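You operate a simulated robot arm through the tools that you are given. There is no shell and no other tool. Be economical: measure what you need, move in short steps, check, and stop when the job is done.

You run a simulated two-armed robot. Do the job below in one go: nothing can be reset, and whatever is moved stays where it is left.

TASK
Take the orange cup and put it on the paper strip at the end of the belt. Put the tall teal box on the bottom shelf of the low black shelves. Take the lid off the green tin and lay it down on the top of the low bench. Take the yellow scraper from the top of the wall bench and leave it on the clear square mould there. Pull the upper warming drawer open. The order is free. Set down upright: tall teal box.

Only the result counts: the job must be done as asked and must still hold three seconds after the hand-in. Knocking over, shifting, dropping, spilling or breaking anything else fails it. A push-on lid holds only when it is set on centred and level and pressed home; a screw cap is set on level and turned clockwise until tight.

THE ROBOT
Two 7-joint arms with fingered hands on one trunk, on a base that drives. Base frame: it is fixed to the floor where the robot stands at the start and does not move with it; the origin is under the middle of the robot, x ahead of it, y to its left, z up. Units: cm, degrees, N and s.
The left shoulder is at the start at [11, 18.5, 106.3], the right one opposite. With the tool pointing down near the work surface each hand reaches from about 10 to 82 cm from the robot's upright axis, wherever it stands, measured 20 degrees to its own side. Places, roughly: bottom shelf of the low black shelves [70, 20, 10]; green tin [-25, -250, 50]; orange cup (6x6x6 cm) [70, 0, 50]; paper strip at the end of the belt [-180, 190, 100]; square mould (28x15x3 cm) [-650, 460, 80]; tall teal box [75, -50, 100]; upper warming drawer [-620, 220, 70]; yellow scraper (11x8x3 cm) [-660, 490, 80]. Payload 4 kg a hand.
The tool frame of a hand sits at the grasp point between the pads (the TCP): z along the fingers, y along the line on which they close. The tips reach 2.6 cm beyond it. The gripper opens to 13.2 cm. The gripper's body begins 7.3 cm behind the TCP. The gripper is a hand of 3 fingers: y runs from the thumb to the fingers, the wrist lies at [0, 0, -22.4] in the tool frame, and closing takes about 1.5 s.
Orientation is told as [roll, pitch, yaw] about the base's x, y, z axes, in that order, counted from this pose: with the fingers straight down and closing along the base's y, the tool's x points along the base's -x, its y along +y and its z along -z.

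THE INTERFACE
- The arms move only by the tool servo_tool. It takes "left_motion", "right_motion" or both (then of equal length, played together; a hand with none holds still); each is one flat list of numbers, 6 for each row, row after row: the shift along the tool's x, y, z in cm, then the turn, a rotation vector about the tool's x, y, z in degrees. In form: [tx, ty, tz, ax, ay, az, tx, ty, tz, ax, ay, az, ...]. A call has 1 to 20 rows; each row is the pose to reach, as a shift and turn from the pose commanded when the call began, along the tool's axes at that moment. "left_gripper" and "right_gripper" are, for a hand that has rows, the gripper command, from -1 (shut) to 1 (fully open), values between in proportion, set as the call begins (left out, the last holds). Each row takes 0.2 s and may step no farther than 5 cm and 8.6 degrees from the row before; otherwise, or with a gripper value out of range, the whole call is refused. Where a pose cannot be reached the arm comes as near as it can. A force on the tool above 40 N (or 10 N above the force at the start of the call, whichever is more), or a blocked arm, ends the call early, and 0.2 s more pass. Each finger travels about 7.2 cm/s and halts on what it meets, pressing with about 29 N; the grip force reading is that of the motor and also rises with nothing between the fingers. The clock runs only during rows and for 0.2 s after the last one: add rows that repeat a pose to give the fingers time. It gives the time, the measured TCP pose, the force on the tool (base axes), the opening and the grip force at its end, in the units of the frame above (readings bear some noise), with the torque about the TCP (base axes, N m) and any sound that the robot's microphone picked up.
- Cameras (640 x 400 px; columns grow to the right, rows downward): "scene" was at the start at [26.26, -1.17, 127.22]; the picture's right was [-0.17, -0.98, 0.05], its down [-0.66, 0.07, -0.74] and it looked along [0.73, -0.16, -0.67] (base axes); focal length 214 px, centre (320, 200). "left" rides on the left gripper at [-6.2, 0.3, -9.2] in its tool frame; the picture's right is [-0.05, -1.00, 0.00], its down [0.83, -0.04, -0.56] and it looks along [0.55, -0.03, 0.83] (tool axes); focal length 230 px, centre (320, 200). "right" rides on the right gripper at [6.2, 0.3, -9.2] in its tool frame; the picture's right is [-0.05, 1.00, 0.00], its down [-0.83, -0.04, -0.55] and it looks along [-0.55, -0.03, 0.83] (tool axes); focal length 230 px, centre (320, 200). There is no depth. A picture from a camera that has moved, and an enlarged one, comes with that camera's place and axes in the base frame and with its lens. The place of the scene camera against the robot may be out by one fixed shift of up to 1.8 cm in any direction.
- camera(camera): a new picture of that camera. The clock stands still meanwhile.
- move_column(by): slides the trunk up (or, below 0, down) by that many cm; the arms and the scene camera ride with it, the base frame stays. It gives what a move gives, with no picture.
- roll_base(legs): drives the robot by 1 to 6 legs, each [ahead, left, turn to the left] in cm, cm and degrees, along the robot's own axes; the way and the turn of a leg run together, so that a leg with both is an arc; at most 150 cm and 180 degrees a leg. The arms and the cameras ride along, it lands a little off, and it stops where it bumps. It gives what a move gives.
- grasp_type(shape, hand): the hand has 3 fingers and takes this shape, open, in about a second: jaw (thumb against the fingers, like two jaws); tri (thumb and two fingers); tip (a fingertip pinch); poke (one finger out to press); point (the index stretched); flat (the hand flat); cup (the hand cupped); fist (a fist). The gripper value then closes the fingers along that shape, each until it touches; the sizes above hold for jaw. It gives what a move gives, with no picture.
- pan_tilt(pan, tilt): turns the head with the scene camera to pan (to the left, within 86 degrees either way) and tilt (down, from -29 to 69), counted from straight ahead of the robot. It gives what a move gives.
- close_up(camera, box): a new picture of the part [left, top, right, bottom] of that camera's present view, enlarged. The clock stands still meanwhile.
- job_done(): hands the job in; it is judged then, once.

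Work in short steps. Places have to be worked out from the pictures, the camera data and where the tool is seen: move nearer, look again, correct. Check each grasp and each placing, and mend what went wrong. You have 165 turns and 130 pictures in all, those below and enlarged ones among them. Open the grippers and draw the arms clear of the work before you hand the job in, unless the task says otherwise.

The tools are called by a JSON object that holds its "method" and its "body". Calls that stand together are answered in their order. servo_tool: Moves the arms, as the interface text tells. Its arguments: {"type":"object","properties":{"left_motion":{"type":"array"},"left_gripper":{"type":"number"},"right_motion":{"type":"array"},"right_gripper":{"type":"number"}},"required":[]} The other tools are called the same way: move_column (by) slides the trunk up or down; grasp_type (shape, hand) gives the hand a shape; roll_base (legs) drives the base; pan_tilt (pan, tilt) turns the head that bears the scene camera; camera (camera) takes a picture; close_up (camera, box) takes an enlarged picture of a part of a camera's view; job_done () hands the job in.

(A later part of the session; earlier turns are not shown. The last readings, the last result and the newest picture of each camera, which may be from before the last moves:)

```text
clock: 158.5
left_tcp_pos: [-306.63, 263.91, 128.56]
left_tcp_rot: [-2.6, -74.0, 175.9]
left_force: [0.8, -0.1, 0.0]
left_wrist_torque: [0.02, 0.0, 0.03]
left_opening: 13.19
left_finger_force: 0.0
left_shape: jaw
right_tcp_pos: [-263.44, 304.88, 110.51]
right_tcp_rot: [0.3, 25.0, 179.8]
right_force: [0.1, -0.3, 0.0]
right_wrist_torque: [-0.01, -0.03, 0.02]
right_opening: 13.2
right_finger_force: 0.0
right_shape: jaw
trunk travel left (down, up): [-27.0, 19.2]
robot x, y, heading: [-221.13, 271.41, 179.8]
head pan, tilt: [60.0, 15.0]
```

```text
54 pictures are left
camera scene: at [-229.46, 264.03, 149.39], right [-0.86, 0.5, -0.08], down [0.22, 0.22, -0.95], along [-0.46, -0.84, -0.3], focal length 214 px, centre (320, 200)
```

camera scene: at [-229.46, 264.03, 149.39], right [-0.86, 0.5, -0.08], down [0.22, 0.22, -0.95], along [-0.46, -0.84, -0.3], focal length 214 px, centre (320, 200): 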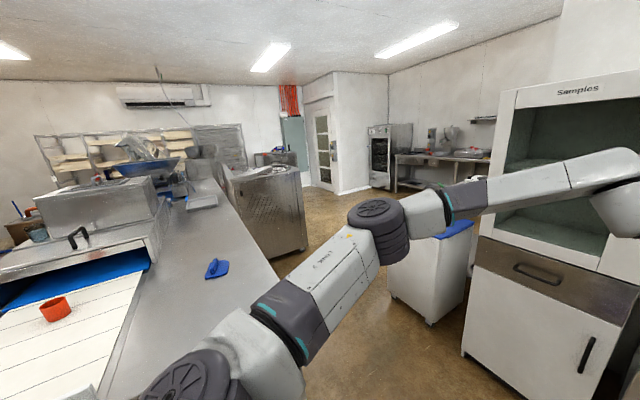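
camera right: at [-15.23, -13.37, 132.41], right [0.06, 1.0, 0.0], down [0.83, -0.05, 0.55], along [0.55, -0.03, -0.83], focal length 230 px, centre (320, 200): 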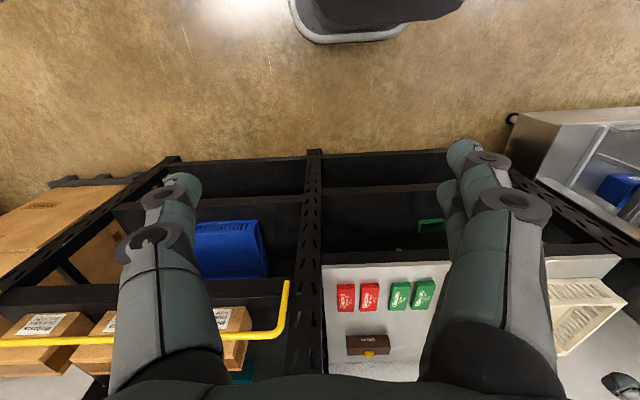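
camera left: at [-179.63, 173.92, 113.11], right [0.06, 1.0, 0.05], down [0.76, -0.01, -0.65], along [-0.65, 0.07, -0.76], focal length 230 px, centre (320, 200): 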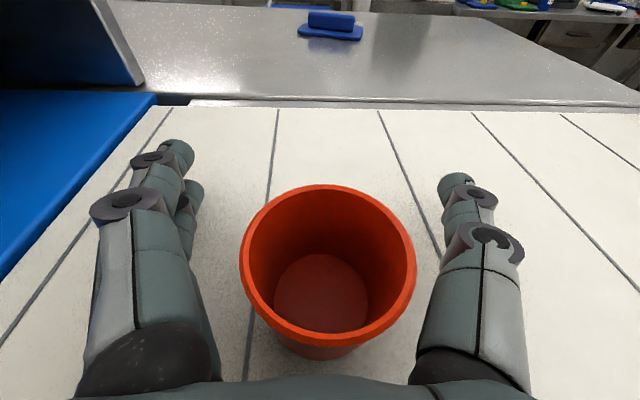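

There's a gap between the belt-side cabinet and the blue-lidded bin. I turn left, shift to x≈-298, and drive toward y≈120.

{"method": "roll_base", "body": {"legs": [[0, 0, 90], [0, -77, 0], [150, 0, 0]]}}

{"method": "pan_tilt", "body": {"pan": -55, "tilt": 15}}

{"method": "camera", "body": {"camera": "scene"}}

```text
clock: 166.3
left_tcp_pos: [-283.67, 186.38, 128.83]
left_tcp_rot: [-7.0, -74.1, -89.4]
left_force: [-0.2, -0.1, -0.3]
left_wrist_torque: [-0.04, 0.0, 0.0]
left_opening: 13.18
left_finger_force: 0.0
left_shape: jaw
right_tcp_pos: [-324.85, 228.97, 111.29]
right_tcp_rot: [-1.4, 25.1, -89.3]
right_force: [0.2, 0.1, 0.7]
right_wrist_torque: [-0.02, 0.02, 0.04]
right_opening: 13.21
right_finger_force: 0.0
right_shape: jaw
trunk travel left (down, up): [-27.0, 19.2]
robot x, y, heading: [-294.66, 271.5, -89.5]
head pan, tilt: [60.0, 15.0]
stopped in leg 2: the robot was blocked; the commanded pose is now the measured one
```

```text
clock: 168.3
left_tcp_pos: [-283.84, 186.06, 128.36]
left_tcp_rot: [-7.4, -73.9, -89.3]
left_force: [0.2, 0.2, 0.3]
left_wrist_torque: [0.01, 0.0, 0.03]
left_opening: 13.21
left_finger_force: 0.0
left_shape: jaw
right_tcp_pos: [-325.03, 228.95, 110.85]
right_tcp_rot: [-1.4, 25.4, -89.8]
right_force: [0.3, 0.6, 0.7]
right_wrist_torque: [-0.02, 0.0, -0.01]
right_opening: 13.16
right_finger_force: 0.1
right_shape: jaw
trunk travel left (down, up): [-27.0, 19.2]
robot x, y, heading: [-294.7, 271.14, -90.0]
head pan, tilt: [-55.0, 15.0]
```

```text
53 pictures are left
camera scene: at [-298.15, 261.89, 149.46], right [-0.57, 0.81, 0.09], down [0.19, 0.24, -0.95], along [-0.8, -0.53, -0.29], focal length 214 px, centre (320, 200)
```

scene: 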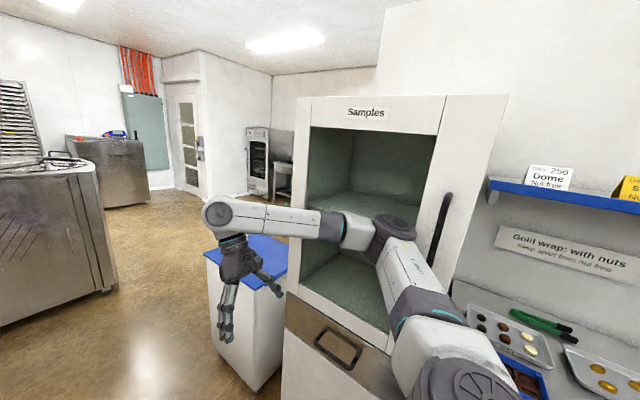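

The right elbow sticks out and touched the cabinet. I step 8 cm away and straighten the right arm forward so it is narrower.

{"method": "roll_base", "body": {"legs": [[0, 8, 0]]}}

{"method": "servo_tool", "body": {"right_motion": [-2.7, 0, -2.2, 0, -7, 0, -5.4, 0, -4.4, 0, -14, 0, -8.1, 0, -6.6, 0, -21, 0, -10.8, 0, -8.8, 0, -28, 0, -13.5, 0, -11, 0, -35, 0, -16.2, 0, -13.2, 0, -42, 0, -18.9, 0, -15.4, 0, -49, 0, -21.6, 0, -17.6, 0, -56, 0, -24.3, 0, -19.8, 0, -63, 0, -27, 0, -22, 0, -70, 0, -29.7, 0, -24.2, 0, -77, 0, -32, 0, -26, 0, -84, 0, -32, 0, -26, 0, -84, 0]}}

{"method": "camera", "body": {"camera": "scene"}}

```text
clock: 168.9
left_tcp_pos: [-283.75, 186.49, 128.75]
left_tcp_rot: [-6.4, -74.1, -89.9]
left_force: [0.5, -0.1, -0.1]
left_wrist_torque: [-0.01, -0.01, -0.02]
left_opening: 13.19
left_finger_force: 0.0
left_shape: jaw
right_tcp_pos: [-324.61, 228.99, 111.16]
right_tcp_rot: [-1.2, 24.8, -89.1]
right_force: [0.3, 0.2, 0.0]
right_wrist_torque: [-0.01, 0.04, -0.03]
right_opening: 13.2
right_finger_force: 0.1
right_shape: jaw
trunk travel left (down, up): [-27.0, 19.2]
robot x, y, heading: [-294.73, 270.94, -89.4]
head pan, tilt: [-55.0, 15.0]
stopped in leg 1: the robot was blocked; the commanded pose is now the measured one
```

```text
clock: 171.7
left_tcp_pos: [-286.12, 186.02, 128.5]
left_tcp_rot: [-2.6, -73.7, -93.7]
left_force: [-0.3, 0.2, -0.8]
left_wrist_torque: [0.0, -0.01, 0.01]
left_opening: 13.21
left_finger_force: 0.0
left_shape: jaw
right_tcp_pos: [-326.26, 188.76, 120.45]
right_tcp_rot: [0.0, -58.8, -89.0]
right_force: [0.5, 0.1, 0.3]
right_wrist_torque: [-0.04, 0.0, -0.01]
right_opening: 13.2
right_finger_force: 0.1
right_shape: jaw
trunk travel left (down, up): [-27.0, 19.2]
robot x, y, heading: [-294.4, 271.57, -89.7]
head pan, tilt: [-55.0, 15.0]
```

```text
52 pictures are left
camera scene: at [-301.12, 261.78, 149.33], right [-0.58, 0.81, 0.08], down [0.21, 0.24, -0.95], along [-0.79, -0.53, -0.31], focal length 214 px, centre (320, 200)
```

scene: 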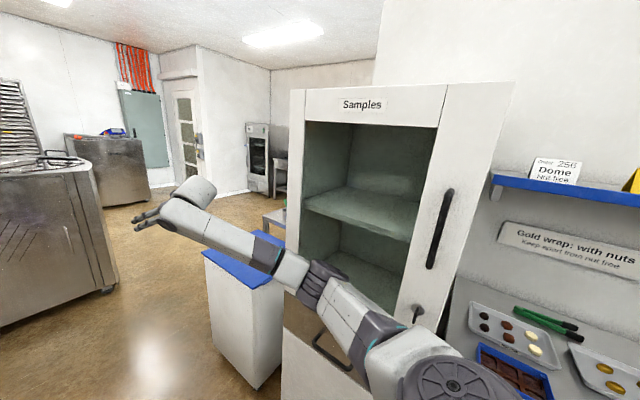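

The right arm is now straighter. I try the 8 cm step left again, away from the cabinet, and look at the left side.

{"method": "roll_base", "body": {"legs": [[0, 6, 0]]}}

{"method": "pan_tilt", "body": {"pan": 40, "tilt": 35}}

{"method": "camera", "body": {"camera": "scene"}}

```text
clock: 172.7
left_tcp_pos: [-280.65, 186.06, 128.46]
left_tcp_rot: [-2.2, -73.8, -94.2]
left_force: [1.1, -0.2, 0.5]
left_wrist_torque: [0.01, 0.0, 0.04]
left_opening: 13.2
left_finger_force: 0.0
left_shape: jaw
right_tcp_pos: [-320.71, 188.83, 120.41]
right_tcp_rot: [0.2, -58.7, -89.3]
right_force: [-0.4, -0.6, 1.5]
right_wrist_torque: [-0.01, 0.01, 0.04]
right_opening: 13.2
right_finger_force: 0.1
right_shape: jaw
trunk travel left (down, up): [-27.0, 19.2]
robot x, y, heading: [-288.4, 271.65, -89.6]
head pan, tilt: [-55.0, 15.0]
```

```text
clock: 174.4
left_tcp_pos: [-280.32, 185.94, 128.53]
left_tcp_rot: [-2.6, -73.8, -93.7]
left_force: [-0.1, 0.4, 0.4]
left_wrist_torque: [0.01, -0.02, 0.0]
left_opening: 13.2
left_finger_force: 0.0
left_shape: jaw
right_tcp_pos: [-320.41, 188.79, 120.42]
right_tcp_rot: [0.0, -58.7, -89.1]
right_force: [0.7, -0.1, -0.5]
right_wrist_torque: [0.0, 0.01, 0.04]
right_opening: 13.2
right_finger_force: 0.0
right_shape: jaw
trunk travel left (down, up): [-27.0, 19.2]
robot x, y, heading: [-288.78, 271.42, -89.5]
head pan, tilt: [40.0, 35.0]
```

```text
51 pictures are left
camera scene: at [-281.85, 260.75, 146.01], right [-0.76, -0.64, -0.06], down [-0.37, 0.51, -0.77], along [0.53, -0.57, -0.63], focal length 214 px, centre (320, 200)
```

scene: 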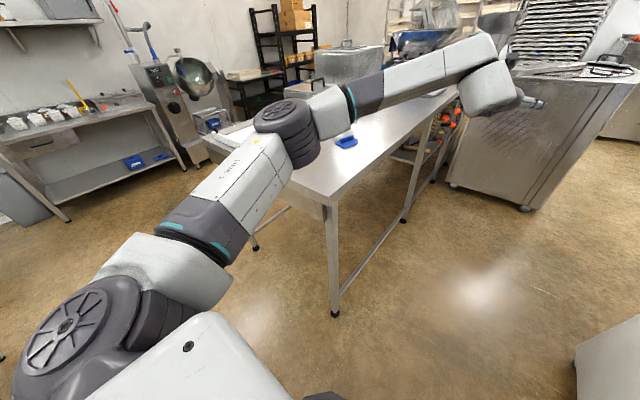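

Free now. I raise the trunk so the elbows pass well above the bench, then drive forward to y≈125 and turn right to face west.

{"method": "move_column", "body": {"by": 12}}

{"method": "roll_base", "body": {"legs": [[75, 0, 0], [72, -12, 0], [0, 0, -90]]}}

{"method": "pan_tilt", "body": {"pan": -15, "tilt": 15}}

{"method": "camera", "body": {"camera": "scene"}}

```text
clock: 175.9
left_tcp_pos: [-280.35, 185.9, 140.5]
left_tcp_rot: [-2.7, -73.7, -93.7]
left_force: [0.5, 0.1, 0.2]
left_wrist_torque: [0.01, -0.02, 0.0]
left_opening: 13.21
left_finger_force: 0.1
left_shape: jaw
right_tcp_pos: [-320.39, 188.72, 132.32]
right_tcp_rot: [0.0, -58.6, -89.1]
right_force: [-0.7, 0.5, -0.4]
right_wrist_torque: [0.0, -0.02, -0.02]
right_opening: 13.19
right_finger_force: 0.1
right_shape: jaw
trunk travel left (down, up): [-39.0, 7.2]
robot x, y, heading: [-288.66, 271.47, -89.8]
head pan, tilt: [40.0, 35.0]
```

```text
clock: 187.3
left_tcp_pos: [-385.22, 119.37, 140.58]
left_tcp_rot: [-2.5, -73.7, 175.0]
left_force: [-0.2, -0.5, -0.4]
left_wrist_torque: [0.0, -0.01, 0.0]
left_opening: 13.2
left_finger_force: 0.1
left_shape: jaw
right_tcp_pos: [-381.52, 159.5, 132.43]
right_tcp_rot: [0.0, -58.8, 179.8]
right_force: [0.9, 0.2, 0.0]
right_wrist_torque: [0.0, -0.03, -0.01]
right_opening: 13.17
right_finger_force: 0.1
right_shape: jaw
trunk travel left (down, up): [-39.0, 7.2]
robot x, y, heading: [-299.5, 125.73, 179.1]
head pan, tilt: [40.0, 35.0]
```

```text
clock: 188.6
left_tcp_pos: [-385.19, 119.45, 140.48]
left_tcp_rot: [-2.6, -73.9, 175.1]
left_force: [0.1, 0.3, -0.5]
left_wrist_torque: [0.03, -0.03, 0.0]
left_opening: 13.18
left_finger_force: 0.1
left_shape: jaw
right_tcp_pos: [-381.66, 159.59, 132.41]
right_tcp_rot: [0.0, -58.8, 179.7]
right_force: [0.0, -0.7, -1.2]
right_wrist_torque: [0.02, 0.01, -0.01]
right_opening: 13.19
right_finger_force: 0.1
right_shape: jaw
trunk travel left (down, up): [-39.0, 7.2]
robot x, y, heading: [-299.81, 126.02, 178.8]
head pan, tilt: [-15.0, 15.0]
```

```text
50 pictures are left
camera scene: at [-307.43, 128.92, 162.17], right [0.27, 0.96, 0.0], down [0.26, -0.07, -0.96], along [-0.92, 0.27, -0.27], focal length 214 px, centre (320, 200)
```

scene: 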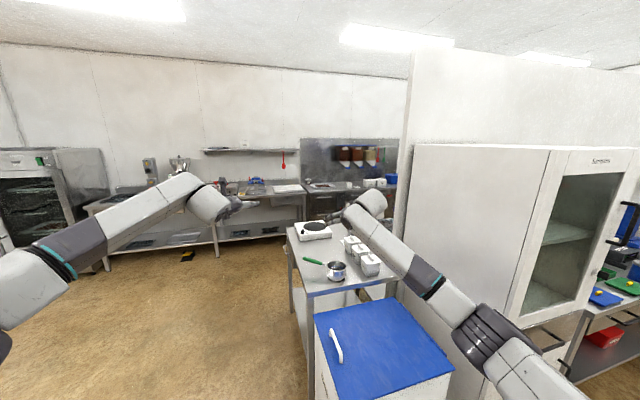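

West lies the far counter (front x≈-614). I shift left to y≈86 to clear the small table and drive west to x≈-490.

{"method": "roll_base", "body": {"legs": [[0, 40, 0], [120, 0, 1], [70, 0, 0]]}}

{"method": "pan_tilt", "body": {"pan": -45, "tilt": 20}}

{"method": "camera", "body": {"camera": "scene"}}

```text
clock: 200.2
left_tcp_pos: [-575.8, 84.31, 140.61]
left_tcp_rot: [-2.6, -73.8, 174.1]
left_force: [-0.7, 0.7, 0.7]
left_wrist_torque: [0.03, 0.0, 0.0]
left_opening: 13.19
left_finger_force: 0.1
left_shape: jaw
right_tcp_pos: [-571.58, 124.35, 132.65]
right_tcp_rot: [-0.1, -58.7, 178.8]
right_force: [-0.5, 0.5, -0.1]
right_wrist_torque: [0.0, -0.03, 0.0]
right_opening: 13.19
right_finger_force: 0.1
right_shape: jaw
trunk travel left (down, up): [-39.0, 7.2]
robot x, y, heading: [-490.53, 89.59, 178.1]
head pan, tilt: [-15.0, 15.0]
```

```text
clock: 201.1
left_tcp_pos: [-575.98, 84.36, 140.42]
left_tcp_rot: [-2.6, -73.9, 174.1]
left_force: [0.5, 0.2, 0.5]
left_wrist_torque: [0.05, 0.01, -0.02]
left_opening: 13.22
left_finger_force: 0.0
left_shape: jaw
right_tcp_pos: [-571.75, 124.34, 132.48]
right_tcp_rot: [0.0, -58.7, 178.8]
right_force: [0.4, -0.6, -0.3]
right_wrist_torque: [-0.01, 0.04, -0.01]
right_opening: 13.19
right_finger_force: 0.0
right_shape: jaw
trunk travel left (down, up): [-39.0, 7.2]
robot x, y, heading: [-490.08, 89.43, 178.2]
head pan, tilt: [-45.0, 20.0]
```

```text
49 pictures are left
camera scene: at [-495.46, 96.68, 161.39], right [0.73, 0.68, 0.01], down [0.25, -0.25, -0.94], along [-0.64, 0.69, -0.35], focal length 214 px, centre (320, 200)
```

scene: 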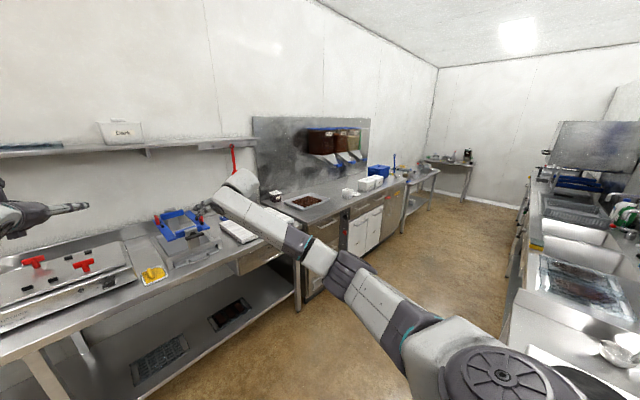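

I can see the warming unit with handles ahead-right and the end wall bench beyond. I enlarge that part.

{"method": "close_up", "body": {"camera": "scene", "box": [240, 120, 500, 280]}}

```text
2.46 times, centred on (370, 200) of scene
camera zoom: at [-495.46, 96.68, 161.39], right [0.73, 0.68, 0.01], down [0.25, -0.25, -0.94], along [-0.64, 0.69, -0.35], focal length 528 px, centre (197, 200)
```

zoom: 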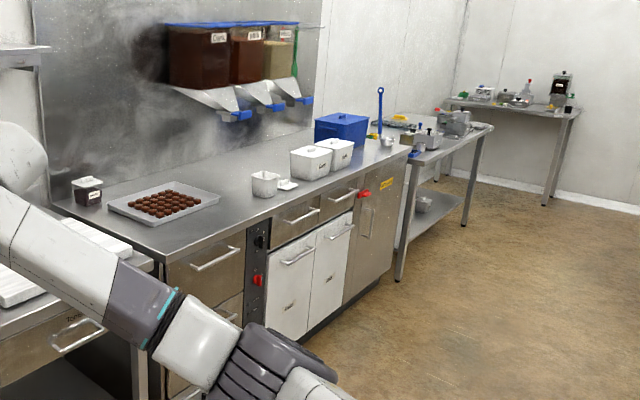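

The upper warming drawer's handle is near (-608,230,73). I go to about (-525,236) with the hands high, facing it, then look.

{"method": "roll_base", "body": {"legs": [[32, 0, 2], [0, -148, 0]]}}

{"method": "pan_tilt", "body": {"pan": 0, "tilt": 45}}

{"method": "camera", "body": {"camera": "scene"}}

```text
clock: 210.2
left_tcp_pos: [-606.89, 231.26, 140.59]
left_tcp_rot: [-2.8, -73.9, 175.6]
left_force: [0.8, 0.0, 0.0]
left_wrist_torque: [0.0, 0.03, -0.02]
left_opening: 13.19
left_finger_force: 0.0
left_shape: jaw
right_tcp_pos: [-603.52, 271.2, 132.42]
right_tcp_rot: [0.0, -58.8, -180.0]
right_force: [-0.4, -0.2, 0.6]
right_wrist_torque: [-0.06, 0.0, 0.01]
right_opening: 13.17
right_finger_force: 0.1
right_shape: jaw
trunk travel left (down, up): [-39.0, 7.2]
robot x, y, heading: [-521.13, 238.05, 179.3]
head pan, tilt: [-45.0, 20.0]
```

```text
clock: 211.3
left_tcp_pos: [-606.87, 231.11, 140.45]
left_tcp_rot: [-2.7, -73.8, 175.5]
left_force: [0.1, 0.3, 0.5]
left_wrist_torque: [-0.02, 0.02, -0.01]
left_opening: 13.19
left_finger_force: 0.1
left_shape: jaw
right_tcp_pos: [-603.61, 271.36, 132.56]
right_tcp_rot: [0.1, -58.7, -179.9]
right_force: [0.2, -0.7, 0.5]
right_wrist_torque: [0.01, 0.0, 0.01]
right_opening: 13.19
right_finger_force: 0.0
right_shape: jaw
trunk travel left (down, up): [-39.0, 7.2]
robot x, y, heading: [-521.48, 238.48, 179.3]
head pan, tilt: [0.0, 45.0]
```

```text
47 pictures are left
camera scene: at [-528.27, 238.75, 157.51], right [0.01, 1.0, 0.0], down [0.72, -0.01, -0.7], along [-0.7, 0.01, -0.72], focal length 214 px, centre (320, 200)
```

scene: 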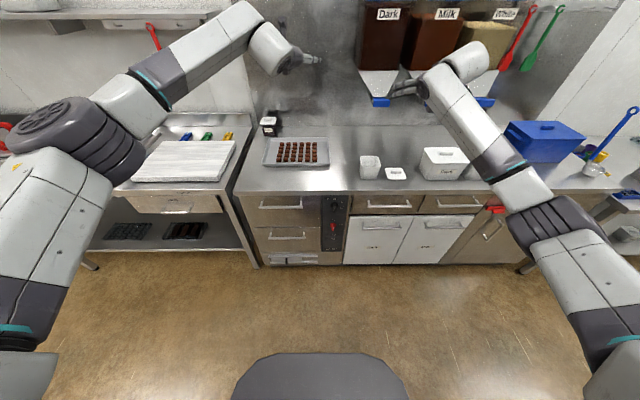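

Triangulated: the upper drawer's handle bar is at (-601,220,79), about 20 cm wide along y. I shift 12 cm left, lower the trunk, then retract and lower the left hand in front of it.

{"method": "roll_base", "body": {"legs": [[0, 12, 0]]}}

{"method": "move_column", "body": {"by": -27}}

{"method": "servo_tool", "body": {"left_motion": [1.3, 0, -4.6, 0, 0, 0, 2.6, 0, -9.2, 0, 0, 0, 3.9, 0, -13.8, 0, 0, 0, 5.2, 0, -18.4, 0, 0, 0, 6.6, 0, -23, 0, 0, 0, 11.2, 0, -21.8, 0, 0, 0, 15.8, 0, -20.5, 0, 0, 0, 20.4, 0, -19.2, 0, 0, 0, 25, 0, -18, 0, 0, 0, 29.6, 0, -16.7, 0, 0, 0, 34.2, 0, -15.4, 0, 0, 0, 38, 0, -14.4, 0, 0, 0, 38, 0, -14.4, 0, 0, 0]}}

{"method": "servo_tool", "body": {"left_motion": [0, 0, 0, 0, -8, 0, 0, 0, 0, 0, -16, 0, 0, 0, 0, 0, -16, 0]}}

```text
clock: 212.5
left_tcp_pos: [-607.03, 219.43, 140.62]
left_tcp_rot: [-2.3, -73.8, 175.4]
left_force: [-0.6, 0.1, 0.0]
left_wrist_torque: [-0.02, 0.0, 0.01]
left_opening: 13.19
left_finger_force: 0.1
left_shape: jaw
right_tcp_pos: [-603.81, 259.46, 132.47]
right_tcp_rot: [0.2, -58.7, -180.0]
right_force: [0.8, -0.5, 0.2]
right_wrist_torque: [0.03, -0.01, -0.02]
right_opening: 13.2
right_finger_force: 0.1
right_shape: jaw
trunk travel left (down, up): [-39.0, 7.2]
robot x, y, heading: [-521.56, 226.61, 179.7]
head pan, tilt: [0.0, 45.0]
```

```text
clock: 215.3
left_tcp_pos: [-606.97, 219.11, 113.7]
left_tcp_rot: [-2.7, -73.9, 175.5]
left_force: [0.1, 0.6, 0.1]
left_wrist_torque: [0.02, 0.01, 0.0]
left_opening: 13.21
left_finger_force: 0.0
left_shape: jaw
right_tcp_pos: [-603.81, 259.24, 105.62]
right_tcp_rot: [0.0, -58.8, -179.8]
right_force: [0.1, -1.0, 0.5]
right_wrist_torque: [-0.02, -0.02, 0.01]
right_opening: 13.19
right_finger_force: 0.0
right_shape: jaw
trunk travel left (down, up): [-12.0, 34.2]
robot x, y, heading: [-521.3, 226.21, 179.9]
head pan, tilt: [0.0, 45.0]
```

```text
clock: 218.1
left_tcp_pos: [-582.71, 216.68, 81.33]
left_tcp_rot: [-2.6, -73.9, 175.6]
left_force: [0.7, 0.2, 0.8]
left_wrist_torque: [0.03, 0.0, 0.05]
left_opening: 13.19
left_finger_force: 0.0
left_shape: jaw
right_tcp_pos: [-603.76, 259.11, 105.54]
right_tcp_rot: [0.1, -58.7, -179.7]
right_force: [0.4, -0.1, 0.6]
right_wrist_torque: [-0.01, 0.01, -0.01]
right_opening: 13.16
right_finger_force: 0.2
right_shape: jaw
trunk travel left (down, up): [-12.0, 34.2]
robot x, y, heading: [-521.66, 226.28, 179.6]
head pan, tilt: [0.0, 45.0]
```

```text
clock: 218.9
left_tcp_pos: [-581.2, 220.01, 83.28]
left_tcp_rot: [-73.0, -89.3, -113.7]
left_force: [0.3, 0.3, 0.4]
left_wrist_torque: [0.03, -0.02, 0.01]
left_opening: 13.2
left_finger_force: 0.1
left_shape: jaw
left hand out of reach, approached as far as the arm can: row 1, 2, 3
right_tcp_pos: [-603.87, 259.2, 105.44]
right_tcp_rot: [0.0, -58.7, -179.8]
right_force: [-0.3, -0.3, -0.8]
right_wrist_torque: [0.0, 0.01, -0.02]
right_opening: 13.21
right_finger_force: 0.1
right_shape: jaw
trunk travel left (down, up): [-12.0, 34.2]
robot x, y, heading: [-521.44, 226.51, 179.6]
head pan, tilt: [0.0, 45.0]
```

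The hand is horizontal in front of the drawer. I roll it 90° about its axis so that it closes vertically.

{"method": "servo_tool", "body": {"left_motion": [0, 0, 0, 0, 0, 8.5, 0, 0, 0, 0, 0, 17, 0, 0, 0, 0, 0, 25.5, 0, 0, 0, 0, 0, 34, 0, 0, 0, 0, 0, 42.5, 0, 0, 0, 0, 0, 51, 0, 0, 0, 0, 0, 59.5, 0, 0, 0, 0, 0, 68, 0, 0, 0, 0, 0, 76.5, 0, 0, 0, 0, 0, 85, 0, 0, 0, 0, 0, 90, 0, 0, 0, 0, 0, 90]}}

{"method": "camera", "body": {"camera": "left"}}

{"method": "camera", "body": {"camera": "scene"}}

```text
clock: 221.5
left_tcp_pos: [-581.28, 220.16, 83.26]
left_tcp_rot: [89.8, -0.7, 83.1]
left_force: [-0.8, -0.2, 0.1]
left_wrist_torque: [0.0, -0.01, -0.01]
left_opening: 13.18
left_finger_force: 0.1
left_shape: jaw
right_tcp_pos: [-603.82, 259.19, 105.44]
right_tcp_rot: [-0.1, -58.7, -179.8]
right_force: [-0.4, 1.0, 0.0]
right_wrist_torque: [0.02, -0.01, -0.03]
right_opening: 13.19
right_finger_force: 0.0
right_shape: jaw
trunk travel left (down, up): [-12.0, 34.2]
robot x, y, heading: [-521.38, 226.22, 179.8]
head pan, tilt: [0.0, 45.0]
```

```text
46 pictures are left
camera left: at [-571.29, 225.06, 83.7], right [0.01, 0.06, -1.0], down [0.45, -0.89, -0.05], along [-0.89, -0.45, -0.04], focal length 230 px, centre (320, 200)
```

left: 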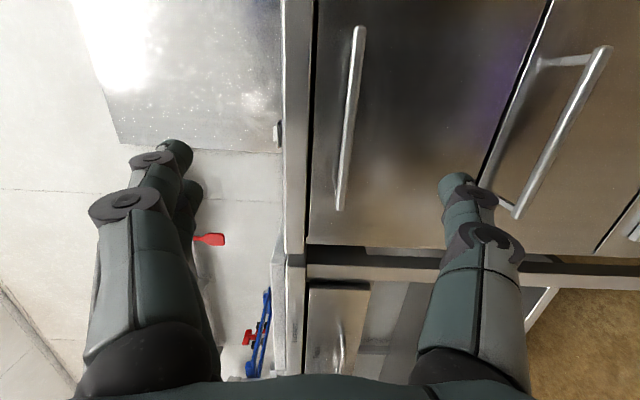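

```text
45 pictures are left
camera scene: at [-543.25, 227.03, 125.26], right [0.01, 1.0, 0.0], down [0.88, -0.01, -0.47], along [-0.47, 0.0, -0.88], focal length 214 px, centre (320, 200)
```

scene: 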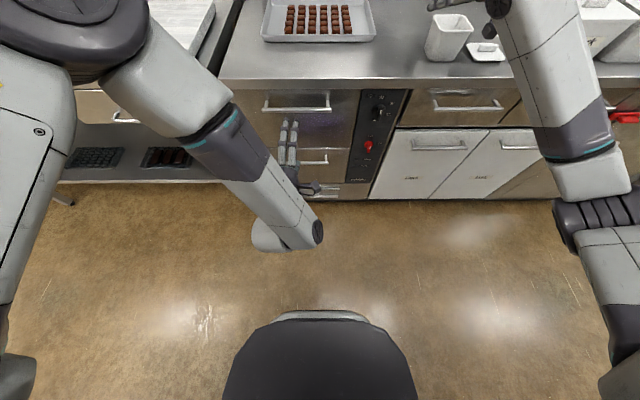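

The bar is at x≈-601, z≈79.5, y 209–230, with the counter lip just above it. I narrow the opening to about 6 cm, drop 3.8 cm and advance.

{"method": "servo_tool", "body": {"left_motion": [0, -1.3, 0, 0, 0, 0, 0, -2.6, 0, 0, 0, 0, 0, -3.8, 0, 0, 0, 0, 0, -3.8, 0, 0, 0, 0, 0, -3.8, 0, 0, 0, 0, 0, -3.8, 4.5, 0, 0, 0, 0, -3.8, 9, 0, 0, 0, 0, -3.8, 13, 0, 0, 0, 0, -3.8, 13, 0, 0, 0], "left_gripper": -0.1}}

{"method": "camera", "body": {"camera": "left"}}

```text
clock: 223.5
left_tcp_pos: [-592.95, 225.18, 82.17]
left_tcp_rot: [89.0, -0.7, 84.2]
left_force: [-0.1, 0.6, -0.1]
left_wrist_torque: [0.02, 0.03, 0.0]
left_opening: 5.99
left_finger_force: 0.0
left_shape: jaw
left hand out of reach, approached as far as the arm can: row 1, 2, 3, 4, 5, 6, 7, 8, 9
right_tcp_pos: [-603.87, 259.27, 105.43]
right_tcp_rot: [0.0, -58.8, -179.9]
right_force: [-0.3, 0.9, 0.4]
right_wrist_torque: [-0.02, -0.02, 0.02]
right_opening: 13.16
right_finger_force: 0.0
right_shape: jaw
trunk travel left (down, up): [-12.0, 34.2]
robot x, y, heading: [-521.81, 226.49, 179.7]
head pan, tilt: [0.0, 45.0]
```

```text
44 pictures are left
camera left: at [-583.04, 230.33, 82.67], right [0.02, 0.06, -1.0], down [0.47, -0.88, -0.04], along [-0.88, -0.47, -0.05], focal length 230 px, centre (320, 200)
```

left: 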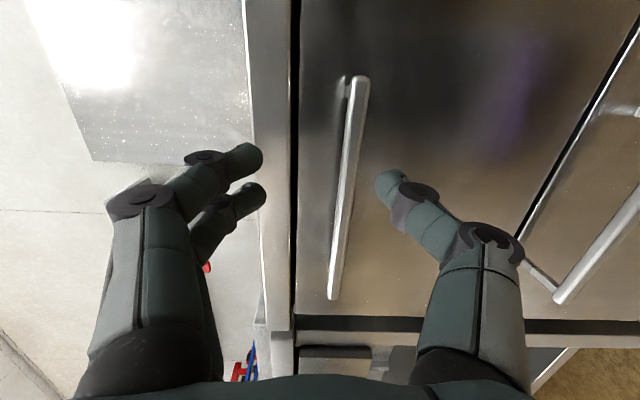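

I need about 3 cm lower, so I use the trunk, and narrow the fingers to 4.5 cm.

{"method": "move_column", "body": {"by": -2.8}}

{"method": "servo_tool", "body": {"left_motion": [0, 0, 0, 0, 0, 0, 0, 0, 0, 0, 0, 0, 0, 0, 0, 0, 0, 0], "left_gripper": -0.32}}

{"method": "camera", "body": {"camera": "left"}}

```text
clock: 224.2
left_tcp_pos: [-592.73, 225.21, 79.55]
left_tcp_rot: [89.9, -0.7, 83.3]
left_force: [0.4, -0.1, 1.0]
left_wrist_torque: [-0.01, -0.02, -0.03]
left_opening: 5.93
left_finger_force: 0.2
left_shape: jaw
right_tcp_pos: [-603.42, 259.24, 103.01]
right_tcp_rot: [0.0, -58.9, -179.8]
right_force: [-0.2, 0.1, 0.0]
right_wrist_torque: [-0.05, 0.0, -0.02]
right_opening: 13.18
right_finger_force: 0.1
right_shape: jaw
trunk travel left (down, up): [-9.2, 37.0]
robot x, y, heading: [-521.64, 226.63, 179.7]
head pan, tilt: [0.0, 45.0]
```

```text
clock: 225.0
left_tcp_pos: [-592.93, 225.2, 79.24]
left_tcp_rot: [89.5, -0.7, 83.3]
left_force: [0.0, 1.4, 0.5]
left_wrist_torque: [0.02, -0.01, -0.03]
left_opening: 4.54
left_finger_force: 0.1
left_shape: jaw
right_tcp_pos: [-603.82, 259.26, 102.45]
right_tcp_rot: [-0.1, -58.6, -179.8]
right_force: [0.3, -0.3, 0.4]
right_wrist_torque: [0.0, 0.0, 0.0]
right_opening: 13.19
right_finger_force: 0.0
right_shape: jaw
trunk travel left (down, up): [-9.2, 37.0]
robot x, y, heading: [-521.88, 226.57, 179.9]
head pan, tilt: [0.0, 45.0]
```

```text
43 pictures are left
camera left: at [-582.99, 230.22, 79.66], right [0.01, 0.06, -1.0], down [0.45, -0.89, -0.05], along [-0.89, -0.45, -0.04], focal length 230 px, centre (320, 200)
```

left: 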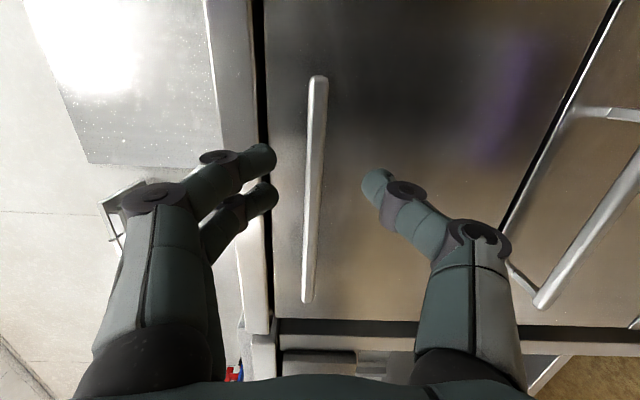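

The bar is centred between the fingertips, below the lip. I roll forward 6.5 cm and close.

{"method": "roll_base", "body": {"legs": [[6.5, 0, 0]]}}

{"method": "servo_tool", "body": {"left_motion": [0, 0, 0, 0, 0, 0, 0, 0, 0, 0, 0, 0, 0, 0, 0, 0, 0, 0, 0, 0, 0, 0, 0, 0, 0, 0, 0, 0, 0, 0], "left_gripper": -1}}

{"method": "camera", "body": {"camera": "left"}}

```text
clock: 226.0
left_tcp_pos: [-599.31, 225.18, 79.18]
left_tcp_rot: [89.5, -0.8, 83.3]
left_force: [0.8, -0.1, -0.4]
left_wrist_torque: [0.01, 0.04, -0.02]
left_opening: 4.53
left_finger_force: 0.1
left_shape: jaw
right_tcp_pos: [-610.28, 259.15, 102.47]
right_tcp_rot: [0.1, -58.6, -179.8]
right_force: [-0.3, -0.5, -0.8]
right_wrist_torque: [0.02, 0.0, -0.03]
right_opening: 13.2
right_finger_force: 0.0
right_shape: jaw
trunk travel left (down, up): [-9.2, 37.0]
robot x, y, heading: [-528.22, 226.23, 179.4]
head pan, tilt: [0.0, 45.0]
```

```text
clock: 227.2
left_tcp_pos: [-599.37, 225.13, 79.3]
left_tcp_rot: [89.7, -0.7, 83.2]
left_force: [-2.0, -0.2, 4.2]
left_wrist_torque: [0.03, 0.16, -0.03]
left_opening: 0.86
left_finger_force: 29.0
left_shape: jaw
right_tcp_pos: [-610.15, 259.25, 102.54]
right_tcp_rot: [-0.1, -58.7, -179.8]
right_force: [0.5, 0.1, -0.3]
right_wrist_torque: [-0.02, 0.02, 0.02]
right_opening: 13.21
right_finger_force: 0.0
right_shape: jaw
trunk travel left (down, up): [-9.2, 37.0]
robot x, y, heading: [-527.86, 226.45, 179.7]
head pan, tilt: [0.0, 45.0]
```

```text
42 pictures are left
camera left: at [-589.39, 230.23, 79.74], right [0.01, 0.06, -1.0], down [0.46, -0.89, -0.05], along [-0.89, -0.45, -0.04], focal length 230 px, centre (320, 200)
```

left: 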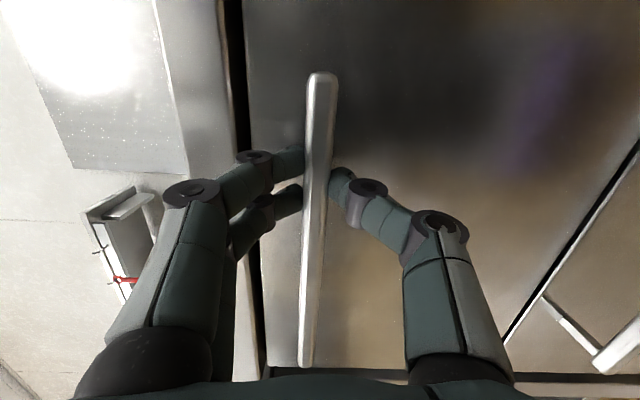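

The bar is gripped. I pull first by rolling the base back 7 cm, to where it stood before, then with the arm.

{"method": "roll_base", "body": {"legs": [[-7, 0, 0]]}}

{"method": "servo_tool", "body": {"left_motion": [0, 0, -3, 0, 0, 0, 0, 0, -6, 0, 0, 0, 0, 0, -9, 0, 0, 0, 0, 0, -12, 0, 0, 0, 0, 0, -15, 0, 0, 0, 0, 0, -15, 0, 0, 0]}}

{"method": "camera", "body": {"camera": "scene"}}

```text
clock: 228.2
left_tcp_pos: [-592.05, 225.22, 79.38]
left_tcp_rot: [89.6, -0.6, 83.4]
left_force: [-1.9, -0.1, 0.9]
left_wrist_torque: [0.03, 0.07, 0.01]
left_opening: 0.84
left_finger_force: 28.6
left_shape: jaw
right_tcp_pos: [-602.8, 259.27, 102.81]
right_tcp_rot: [-0.1, -58.7, -179.8]
right_force: [-0.1, 0.5, -0.3]
right_wrist_torque: [0.04, -0.05, 0.02]
right_opening: 13.19
right_finger_force: 0.0
right_shape: jaw
trunk travel left (down, up): [-9.2, 37.0]
robot x, y, heading: [-520.9, 226.5, 179.6]
head pan, tilt: [0.0, 45.0]
```

```text
clock: 229.6
left_tcp_pos: [-577.08, 223.74, 79.35]
left_tcp_rot: [89.7, -1.5, 82.8]
left_force: [2.2, 18.3, 5.5]
left_wrist_torque: [-0.09, 0.16, -0.38]
left_opening: 0.81
left_finger_force: 29.3
left_shape: jaw
right_tcp_pos: [-602.79, 259.46, 102.67]
right_tcp_rot: [0.0, -58.7, -179.8]
right_force: [-0.2, 0.1, 0.1]
right_wrist_torque: [0.02, -0.04, -0.03]
right_opening: 13.19
right_finger_force: 0.0
right_shape: jaw
trunk travel left (down, up): [-9.2, 37.0]
robot x, y, heading: [-520.67, 226.39, 179.6]
head pan, tilt: [0.0, 45.0]
stopped in row 6 (left hand): the force on the tool passed its limit at 40 N (the readings are from after the stop); the commanded pose is now the measured one
```

```text
41 pictures are left
camera scene: at [-544.83, 227.2, 121.08], right [0.01, 1.0, 0.0], down [0.91, -0.01, -0.42], along [-0.42, 0.0, -0.91], focal length 214 px, centre (320, 200)
```

scene: 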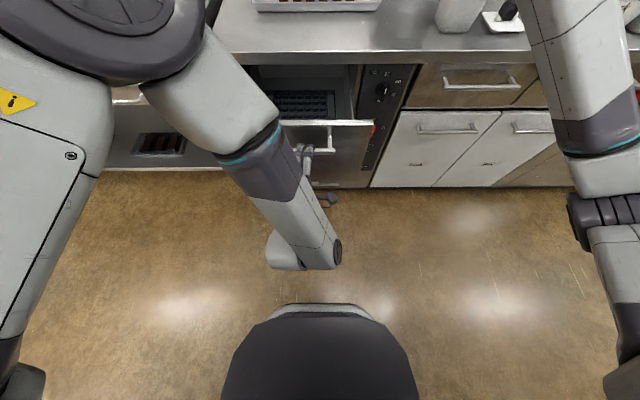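

The drawer is open about 22 cm. I pull another 9 cm straight, correcting the sideways drift.

{"method": "servo_tool", "body": {"left_motion": [-1.2, 0, -2.5, 0, 0, 0, -1.8, 0, -5, 0, 0, 0, -2.1, 0, -7.5, 0, 0, 0, -2.3, 0, -9, 0, 0, 0]}}

{"method": "camera", "body": {"camera": "scene"}}

```text
clock: 230.6
left_tcp_pos: [-570.04, 223.17, 79.79]
left_tcp_rot: [88.3, -2.9, 86.6]
left_force: [-1.8, 33.6, -12.4]
left_wrist_torque: [0.12, -0.28, -0.53]
left_opening: 0.79
left_finger_force: 29.3
left_shape: jaw
left hand out of reach, approached as far as the arm can: row 4
right_tcp_pos: [-603.02, 259.59, 102.46]
right_tcp_rot: [0.3, -58.7, 179.8]
right_force: [0.4, 1.2, -0.8]
right_wrist_torque: [-0.03, 0.01, -0.01]
right_opening: 13.19
right_finger_force: 0.1
right_shape: jaw
trunk travel left (down, up): [-9.2, 37.0]
robot x, y, heading: [-520.86, 226.21, 179.5]
head pan, tilt: [0.0, 45.0]
```

```text
40 pictures are left
camera scene: at [-545.0, 227.44, 121.02], right [0.01, 1.0, 0.0], down [0.91, -0.01, -0.42], along [-0.42, 0.0, -0.91], focal length 214 px, centre (320, 200)
```

scene: 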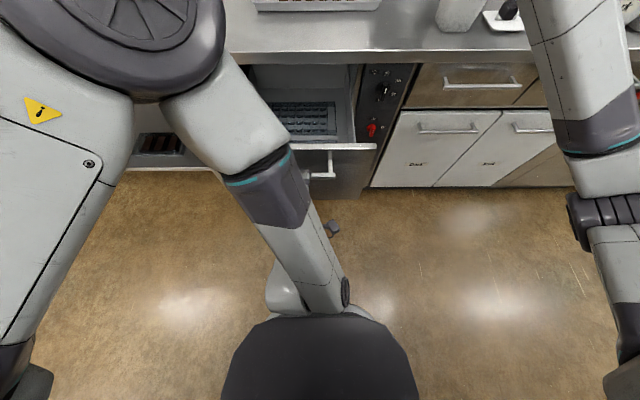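

The drawer is open about 29 cm, which is enough. I open the fingers and back off the bar.

{"method": "servo_tool", "body": {"left_motion": [0, 0, 0, 0, 0, 0, 0, 0, 0, 0, 0, 0, 0, 0, 0, 0, 0, 0], "left_gripper": 0}}

{"method": "roll_base", "body": {"legs": [[-5, 0, 0]]}}

{"method": "camera", "body": {"camera": "scene"}}

```text
clock: 231.4
left_tcp_pos: [-570.1, 222.92, 79.96]
left_tcp_rot: [88.5, -3.1, 87.0]
left_force: [-0.3, -0.1, -0.1]
left_wrist_torque: [-0.02, -0.03, -0.01]
left_opening: 6.51
left_finger_force: 0.1
left_shape: jaw
right_tcp_pos: [-603.07, 259.27, 102.57]
right_tcp_rot: [-0.1, -58.6, -179.8]
right_force: [0.4, -0.4, -0.1]
right_wrist_torque: [-0.02, 0.03, -0.02]
right_opening: 13.2
right_finger_force: 0.1
right_shape: jaw
trunk travel left (down, up): [-9.2, 37.0]
robot x, y, heading: [-520.61, 226.32, 179.6]
head pan, tilt: [0.0, 45.0]
```

```text
clock: 232.3
left_tcp_pos: [-565.17, 222.82, 80.11]
left_tcp_rot: [88.7, -3.2, 86.9]
left_force: [0.7, 0.5, -0.3]
left_wrist_torque: [0.01, 0.02, -0.04]
left_opening: 6.53
left_finger_force: 0.2
left_shape: jaw
right_tcp_pos: [-597.96, 259.29, 102.81]
right_tcp_rot: [0.0, -58.7, -179.8]
right_force: [0.8, 0.6, 0.8]
right_wrist_torque: [0.02, -0.02, -0.01]
right_opening: 13.17
right_finger_force: 0.0
right_shape: jaw
trunk travel left (down, up): [-9.2, 37.0]
robot x, y, heading: [-515.75, 226.23, 179.6]
head pan, tilt: [0.0, 45.0]
```

```text
39 pictures are left
camera scene: at [-539.83, 227.06, 121.08], right [0.01, 1.0, 0.0], down [0.91, -0.01, -0.43], along [-0.43, 0.0, -0.91], focal length 214 px, centre (320, 200)
```

scene: 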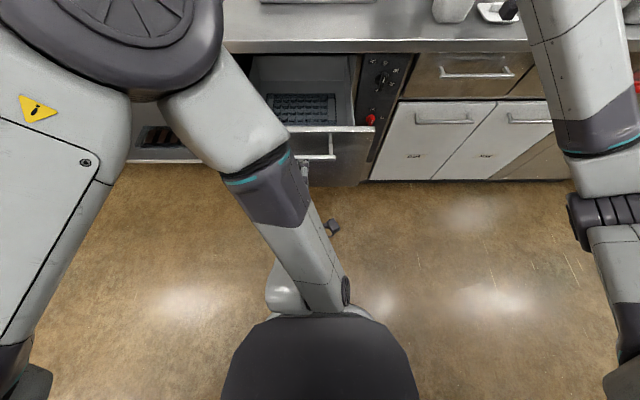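

Clear of the bar. I raise the trunk, unroll the left hand, and then drive right along the aisle to the wall bench at y≈470.

{"method": "move_column", "body": {"by": 30}}

{"method": "servo_tool", "body": {"left_motion": [0, 0, 0, 0, 0, -8.5, 0, 0, 0, 0, 0, -17, 0, 0, 0, 0, 0, -25.5, 0, 0, 0, 0, 0, -34, 0, 0, 0, 0, 0, -42.5, 0, 0, 0, 0, 0, -51, 0, 0, 0, 0, 0, -59.5, 0, 0, 0, 0, 0, -68, 0, 0, 0, 0, 0, -76.5, 0, 0, 0, 0, 0, -85, 0, 0, 0, 0, 0, -90, 0, 0, 0, 0, 0, -90], "left_gripper": 1}}

{"method": "roll_base", "body": {"legs": [[8, 0, 0], [0, -140, 0], [0, -100, 0]]}}

{"method": "pan_tilt", "body": {"pan": 0, "tilt": 35}}

{"method": "camera", "body": {"camera": "scene"}}

```text
clock: 235.3
left_tcp_pos: [-564.9, 222.61, 113.53]
left_tcp_rot: [92.2, -3.2, 87.4]
left_force: [-0.6, -0.7, 1.0]
left_wrist_torque: [-0.02, -0.02, -0.01]
left_opening: 6.54
left_finger_force: 0.1
left_shape: jaw
right_tcp_pos: [-597.98, 259.21, 132.6]
right_tcp_rot: [-0.1, -58.6, -179.8]
right_force: [0.4, -0.9, 0.0]
right_wrist_torque: [-0.03, 0.0, 0.02]
right_opening: 13.17
right_finger_force: 0.0
right_shape: jaw
trunk travel left (down, up): [-39.2, 7.0]
robot x, y, heading: [-516.0, 226.71, 179.4]
head pan, tilt: [0.0, 45.0]
```

```text
clock: 237.9
left_tcp_pos: [-564.72, 222.83, 113.5]
left_tcp_rot: [-127.1, -86.1, -56.1]
left_force: [0.1, 0.1, 0.4]
left_wrist_torque: [-0.01, -0.02, -0.01]
left_opening: 13.2
left_finger_force: 0.1
left_shape: jaw
right_tcp_pos: [-598.07, 259.27, 132.67]
right_tcp_rot: [-0.1, -58.8, -179.8]
right_force: [-0.9, -0.7, -0.3]
right_wrist_torque: [-0.01, -0.02, 0.03]
right_opening: 13.2
right_finger_force: 0.1
right_shape: jaw
trunk travel left (down, up): [-39.2, 7.0]
robot x, y, heading: [-515.64, 226.54, 179.7]
head pan, tilt: [0.0, 45.0]
```

```text
clock: 250.3
left_tcp_pos: [-564.49, 466.07, 113.46]
left_tcp_rot: [-127.8, -86.1, -58.7]
left_force: [0.1, 0.3, 0.3]
left_wrist_torque: [-0.07, -0.01, 0.01]
left_opening: 13.2
left_finger_force: 0.1
left_shape: jaw
right_tcp_pos: [-595.6, 504.42, 132.61]
right_tcp_rot: [0.0, -58.7, 176.9]
right_force: [0.4, -0.6, 0.6]
right_wrist_torque: [0.0, -0.02, 0.0]
right_opening: 13.18
right_finger_force: 0.1
right_shape: jaw
trunk travel left (down, up): [-39.2, 7.0]
robot x, y, heading: [-515.58, 466.95, 176.0]
head pan, tilt: [0.0, 45.0]
```

```text
clock: 251.1
left_tcp_pos: [-564.42, 466.29, 113.49]
left_tcp_rot: [-128.2, -86.1, -58.4]
left_force: [0.6, 0.2, 0.2]
left_wrist_torque: [0.03, 0.01, 0.01]
left_opening: 13.15
left_finger_force: 0.0
left_shape: jaw
right_tcp_pos: [-595.71, 504.48, 132.74]
right_tcp_rot: [0.0, -58.7, 176.8]
right_force: [-0.2, -0.1, 0.3]
right_wrist_torque: [-0.02, -0.02, 0.0]
right_opening: 13.2
right_finger_force: 0.1
right_shape: jaw
trunk travel left (down, up): [-39.2, 7.0]
robot x, y, heading: [-515.51, 467.17, 176.4]
head pan, tilt: [0.0, 35.0]
```

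```text
38 pictures are left
camera scene: at [-522.95, 467.98, 159.18], right [0.07, 1.0, 0.0], down [0.58, -0.04, -0.81], along [-0.81, 0.05, -0.59], focal length 214 px, centre (320, 200)
```

scene: 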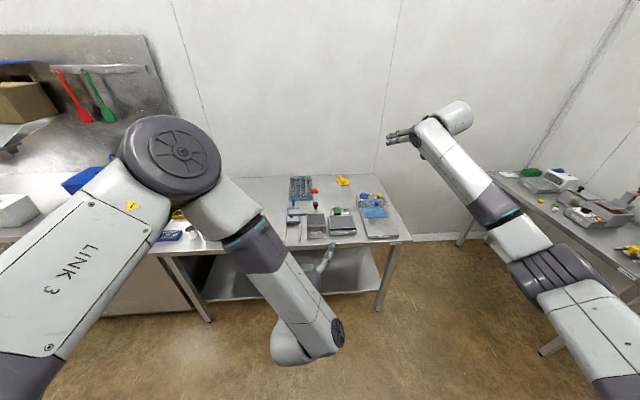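

The wall bench is ahead with moulds and a yellow item. I enlarge it.

{"method": "close_up", "body": {"camera": "scene", "box": [270, 165, 410, 252]}}

```text
4.57 times, centred on (340, 208) of scene
camera zoom: at [-522.95, 467.98, 159.18], right [0.07, 1.0, 0.0], down [0.58, -0.04, -0.81], along [-0.81, 0.05, -0.59], focal length 980 px, centre (229, 161)
```

zoom: 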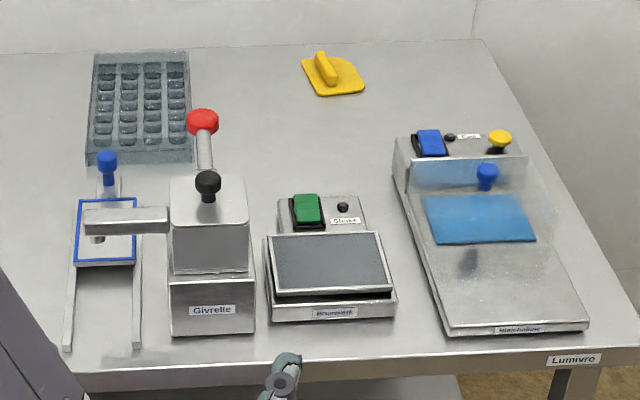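

The mould is at x -663..-632, y 455–470; the scraper's handle bar at (-651,491), running along x. I square up, shift right, and pitch the left hand down toward -30° while raising it.

{"method": "roll_base", "body": {"legs": [[0, -33, 3.6]]}}

{"method": "servo_tool", "body": {"left_motion": [-3, 0, 1.5, 0, 8, 0, -6, 0, 3, 0, 16, 0, -9, 0, 4.5, 0, 24, 0, -12, 0, 6, 0, 32, 0, -15, 0, 8, 0, 40, 0, -16, 0, 10, 0, 48, 0, -16, 0, 12, 0, 55, 0, -16, 0, 12, 0, 55, 0]}}

{"method": "roll_base", "body": {"legs": [[42, 0, 0]]}}

{"method": "camera", "body": {"camera": "scene"}}

```text
clock: 253.3
left_tcp_pos: [-562.98, 497.1, 113.54]
left_tcp_rot: [-127.4, -86.1, -56.2]
left_force: [-0.2, -0.4, -0.8]
left_wrist_torque: [-0.03, 0.0, -0.01]
left_opening: 13.2
left_finger_force: 0.0
left_shape: jaw
right_tcp_pos: [-595.77, 533.9, 132.71]
right_tcp_rot: [-0.1, -58.7, 179.8]
right_force: [-1.1, -0.6, 0.9]
right_wrist_torque: [-0.02, 0.01, 0.0]
right_opening: 13.18
right_finger_force: 0.0
right_shape: jaw
trunk travel left (down, up): [-39.2, 7.0]
robot x, y, heading: [-514.24, 500.04, 179.0]
head pan, tilt: [0.0, 35.0]
```

```text
clock: 255.1
left_tcp_pos: [-574.25, 497.26, 130.08]
left_tcp_rot: [-3.9, -37.2, 178.4]
left_force: [-0.1, 0.4, 0.6]
left_wrist_torque: [0.02, 0.02, 0.02]
left_opening: 13.19
left_finger_force: 0.1
left_shape: jaw
right_tcp_pos: [-595.73, 534.01, 132.67]
right_tcp_rot: [0.0, -58.7, 179.6]
right_force: [0.2, -0.4, 0.3]
right_wrist_torque: [-0.01, -0.01, 0.0]
right_opening: 13.19
right_finger_force: 0.1
right_shape: jaw
trunk travel left (down, up): [-39.2, 7.0]
robot x, y, heading: [-513.83, 500.51, 178.9]
head pan, tilt: [0.0, 35.0]
```

```text
clock: 257.7
left_tcp_pos: [-617.81, 498.86, 130.06]
left_tcp_rot: [-3.8, -37.4, 177.9]
left_force: [0.7, 0.4, -0.7]
left_wrist_torque: [0.01, 0.01, 0.0]
left_opening: 13.18
left_finger_force: 0.0
left_shape: jaw
right_tcp_pos: [-639.04, 535.78, 132.77]
right_tcp_rot: [0.0, -58.7, 179.0]
right_force: [0.0, -0.1, 1.0]
right_wrist_torque: [0.03, 0.01, 0.03]
right_opening: 13.19
right_finger_force: 0.1
right_shape: jaw
trunk travel left (down, up): [-39.2, 7.0]
robot x, y, heading: [-557.76, 501.44, 178.3]
head pan, tilt: [0.0, 35.0]
```

```text
36 pictures are left
camera scene: at [-565.04, 502.02, 159.2], right [0.03, 1.0, 0.0], down [0.58, -0.02, -0.81], along [-0.81, 0.02, -0.58], focal length 214 px, centre (320, 200)
```

scene: 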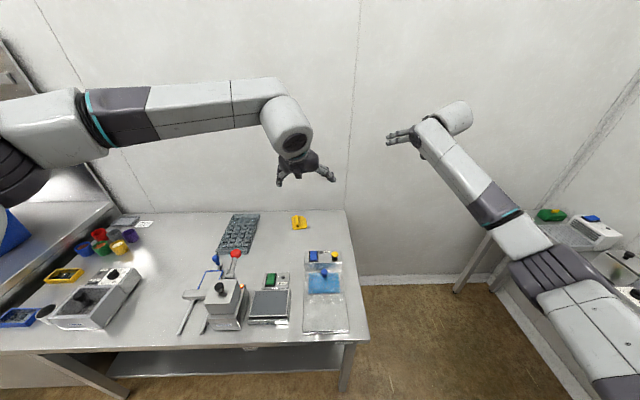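

Positions agree. I lower the trunk 30 cm and extend the hand to above the scraper at z≈100.

{"method": "move_column", "body": {"by": -30}}

{"method": "servo_tool", "body": {"left_motion": [-3.7, 1, 2.8, -1, 0, 0, -7.4, 2, 5.6, -2, 0, 0, -11.1, 3, 8.4, -3, 0, 0, -14.8, 4, 11.2, -3.9, 0, 0, -18.5, 5, 14, -3.9, 0, 0, -22.2, 6, 16.8, -3.9, 0, 0, -26.4, 7, 19.9, -3.9, 0, 0, -26.4, 7, 19.9, -3.9, 0, 0]}}

{"method": "camera", "body": {"camera": "left"}}

```text
clock: 260.7
left_tcp_pos: [-617.94, 498.99, 100.07]
left_tcp_rot: [-3.8, -37.4, 178.0]
left_force: [-0.5, -0.5, -0.2]
left_wrist_torque: [0.02, -0.03, 0.0]
left_opening: 13.17
left_finger_force: 0.1
left_shape: jaw
right_tcp_pos: [-639.21, 535.7, 102.75]
right_tcp_rot: [0.0, -58.8, 179.0]
right_force: [0.4, -0.3, -1.0]
right_wrist_torque: [-0.02, 0.03, 0.02]
right_opening: 13.19
right_finger_force: 0.1
right_shape: jaw
trunk travel left (down, up): [-9.2, 37.0]
robot x, y, heading: [-557.52, 501.36, 178.6]
head pan, tilt: [0.0, 35.0]
```

```text
refused: row 7 steps farther than a row can; nothing moved
```

```text
35 pictures are left
camera left: at [-617.2, 497.85, 111.12], right [0.03, 1.0, 0.08], down [1.0, -0.03, -0.06], along [-0.06, 0.09, -0.99], focal length 230 px, centre (320, 200)
```

left: 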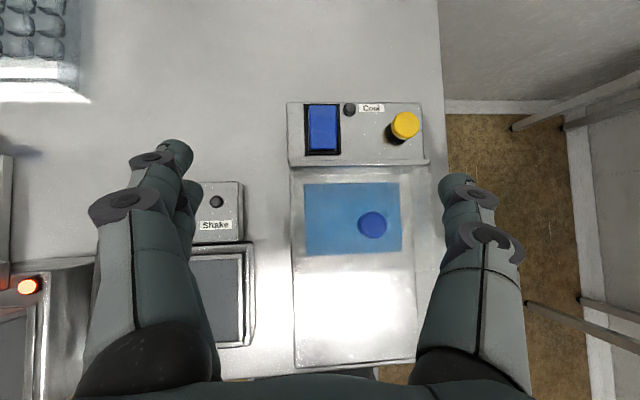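

One step was too long; I resend it with smaller steps.

{"method": "servo_tool", "body": {"left_motion": [-3.3, 0.9, 2.5, -1, 0, 0, -6.6, 1.8, 5, -2, 0, 0, -9.9, 2.7, 7.5, -3, 0, 0, -13.2, 3.6, 10, -3.9, 0, 0, -16.5, 4.5, 12.5, -3.9, 0, 0, -19.8, 5.4, 15, -3.9, 0, 0, -23.1, 6.3, 17.5, -3.9, 0, 0, -26.4, 7, 19.9, -3.9, 0, 0, -26.4, 7, 19.9, -3.9, 0, 0]}}

{"method": "camera", "body": {"camera": "left"}}

```text
clock: 262.7
left_tcp_pos: [-651.5, 494.31, 99.94]
left_tcp_rot: [0.0, -37.4, 177.9]
left_force: [1.0, -0.7, 0.1]
left_wrist_torque: [0.04, 0.01, 0.02]
left_opening: 13.22
left_finger_force: 0.1
left_shape: jaw
right_tcp_pos: [-639.28, 535.62, 102.64]
right_tcp_rot: [-0.1, -58.7, 179.1]
right_force: [0.2, 0.3, 0.0]
right_wrist_torque: [-0.01, -0.01, -0.02]
right_opening: 13.21
right_finger_force: 0.0
right_shape: jaw
trunk travel left (down, up): [-9.2, 37.0]
robot x, y, heading: [-557.79, 501.33, 178.2]
head pan, tilt: [0.0, 35.0]
```

```text
34 pictures are left
camera left: at [-650.63, 493.91, 111.03], right [-0.01, 1.0, 0.03], down [1.0, 0.01, -0.06], along [-0.06, 0.03, -1.0], focal length 230 px, centre (320, 200)
```

left: 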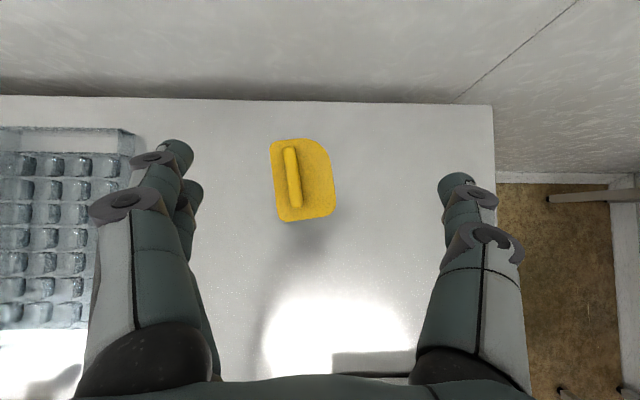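

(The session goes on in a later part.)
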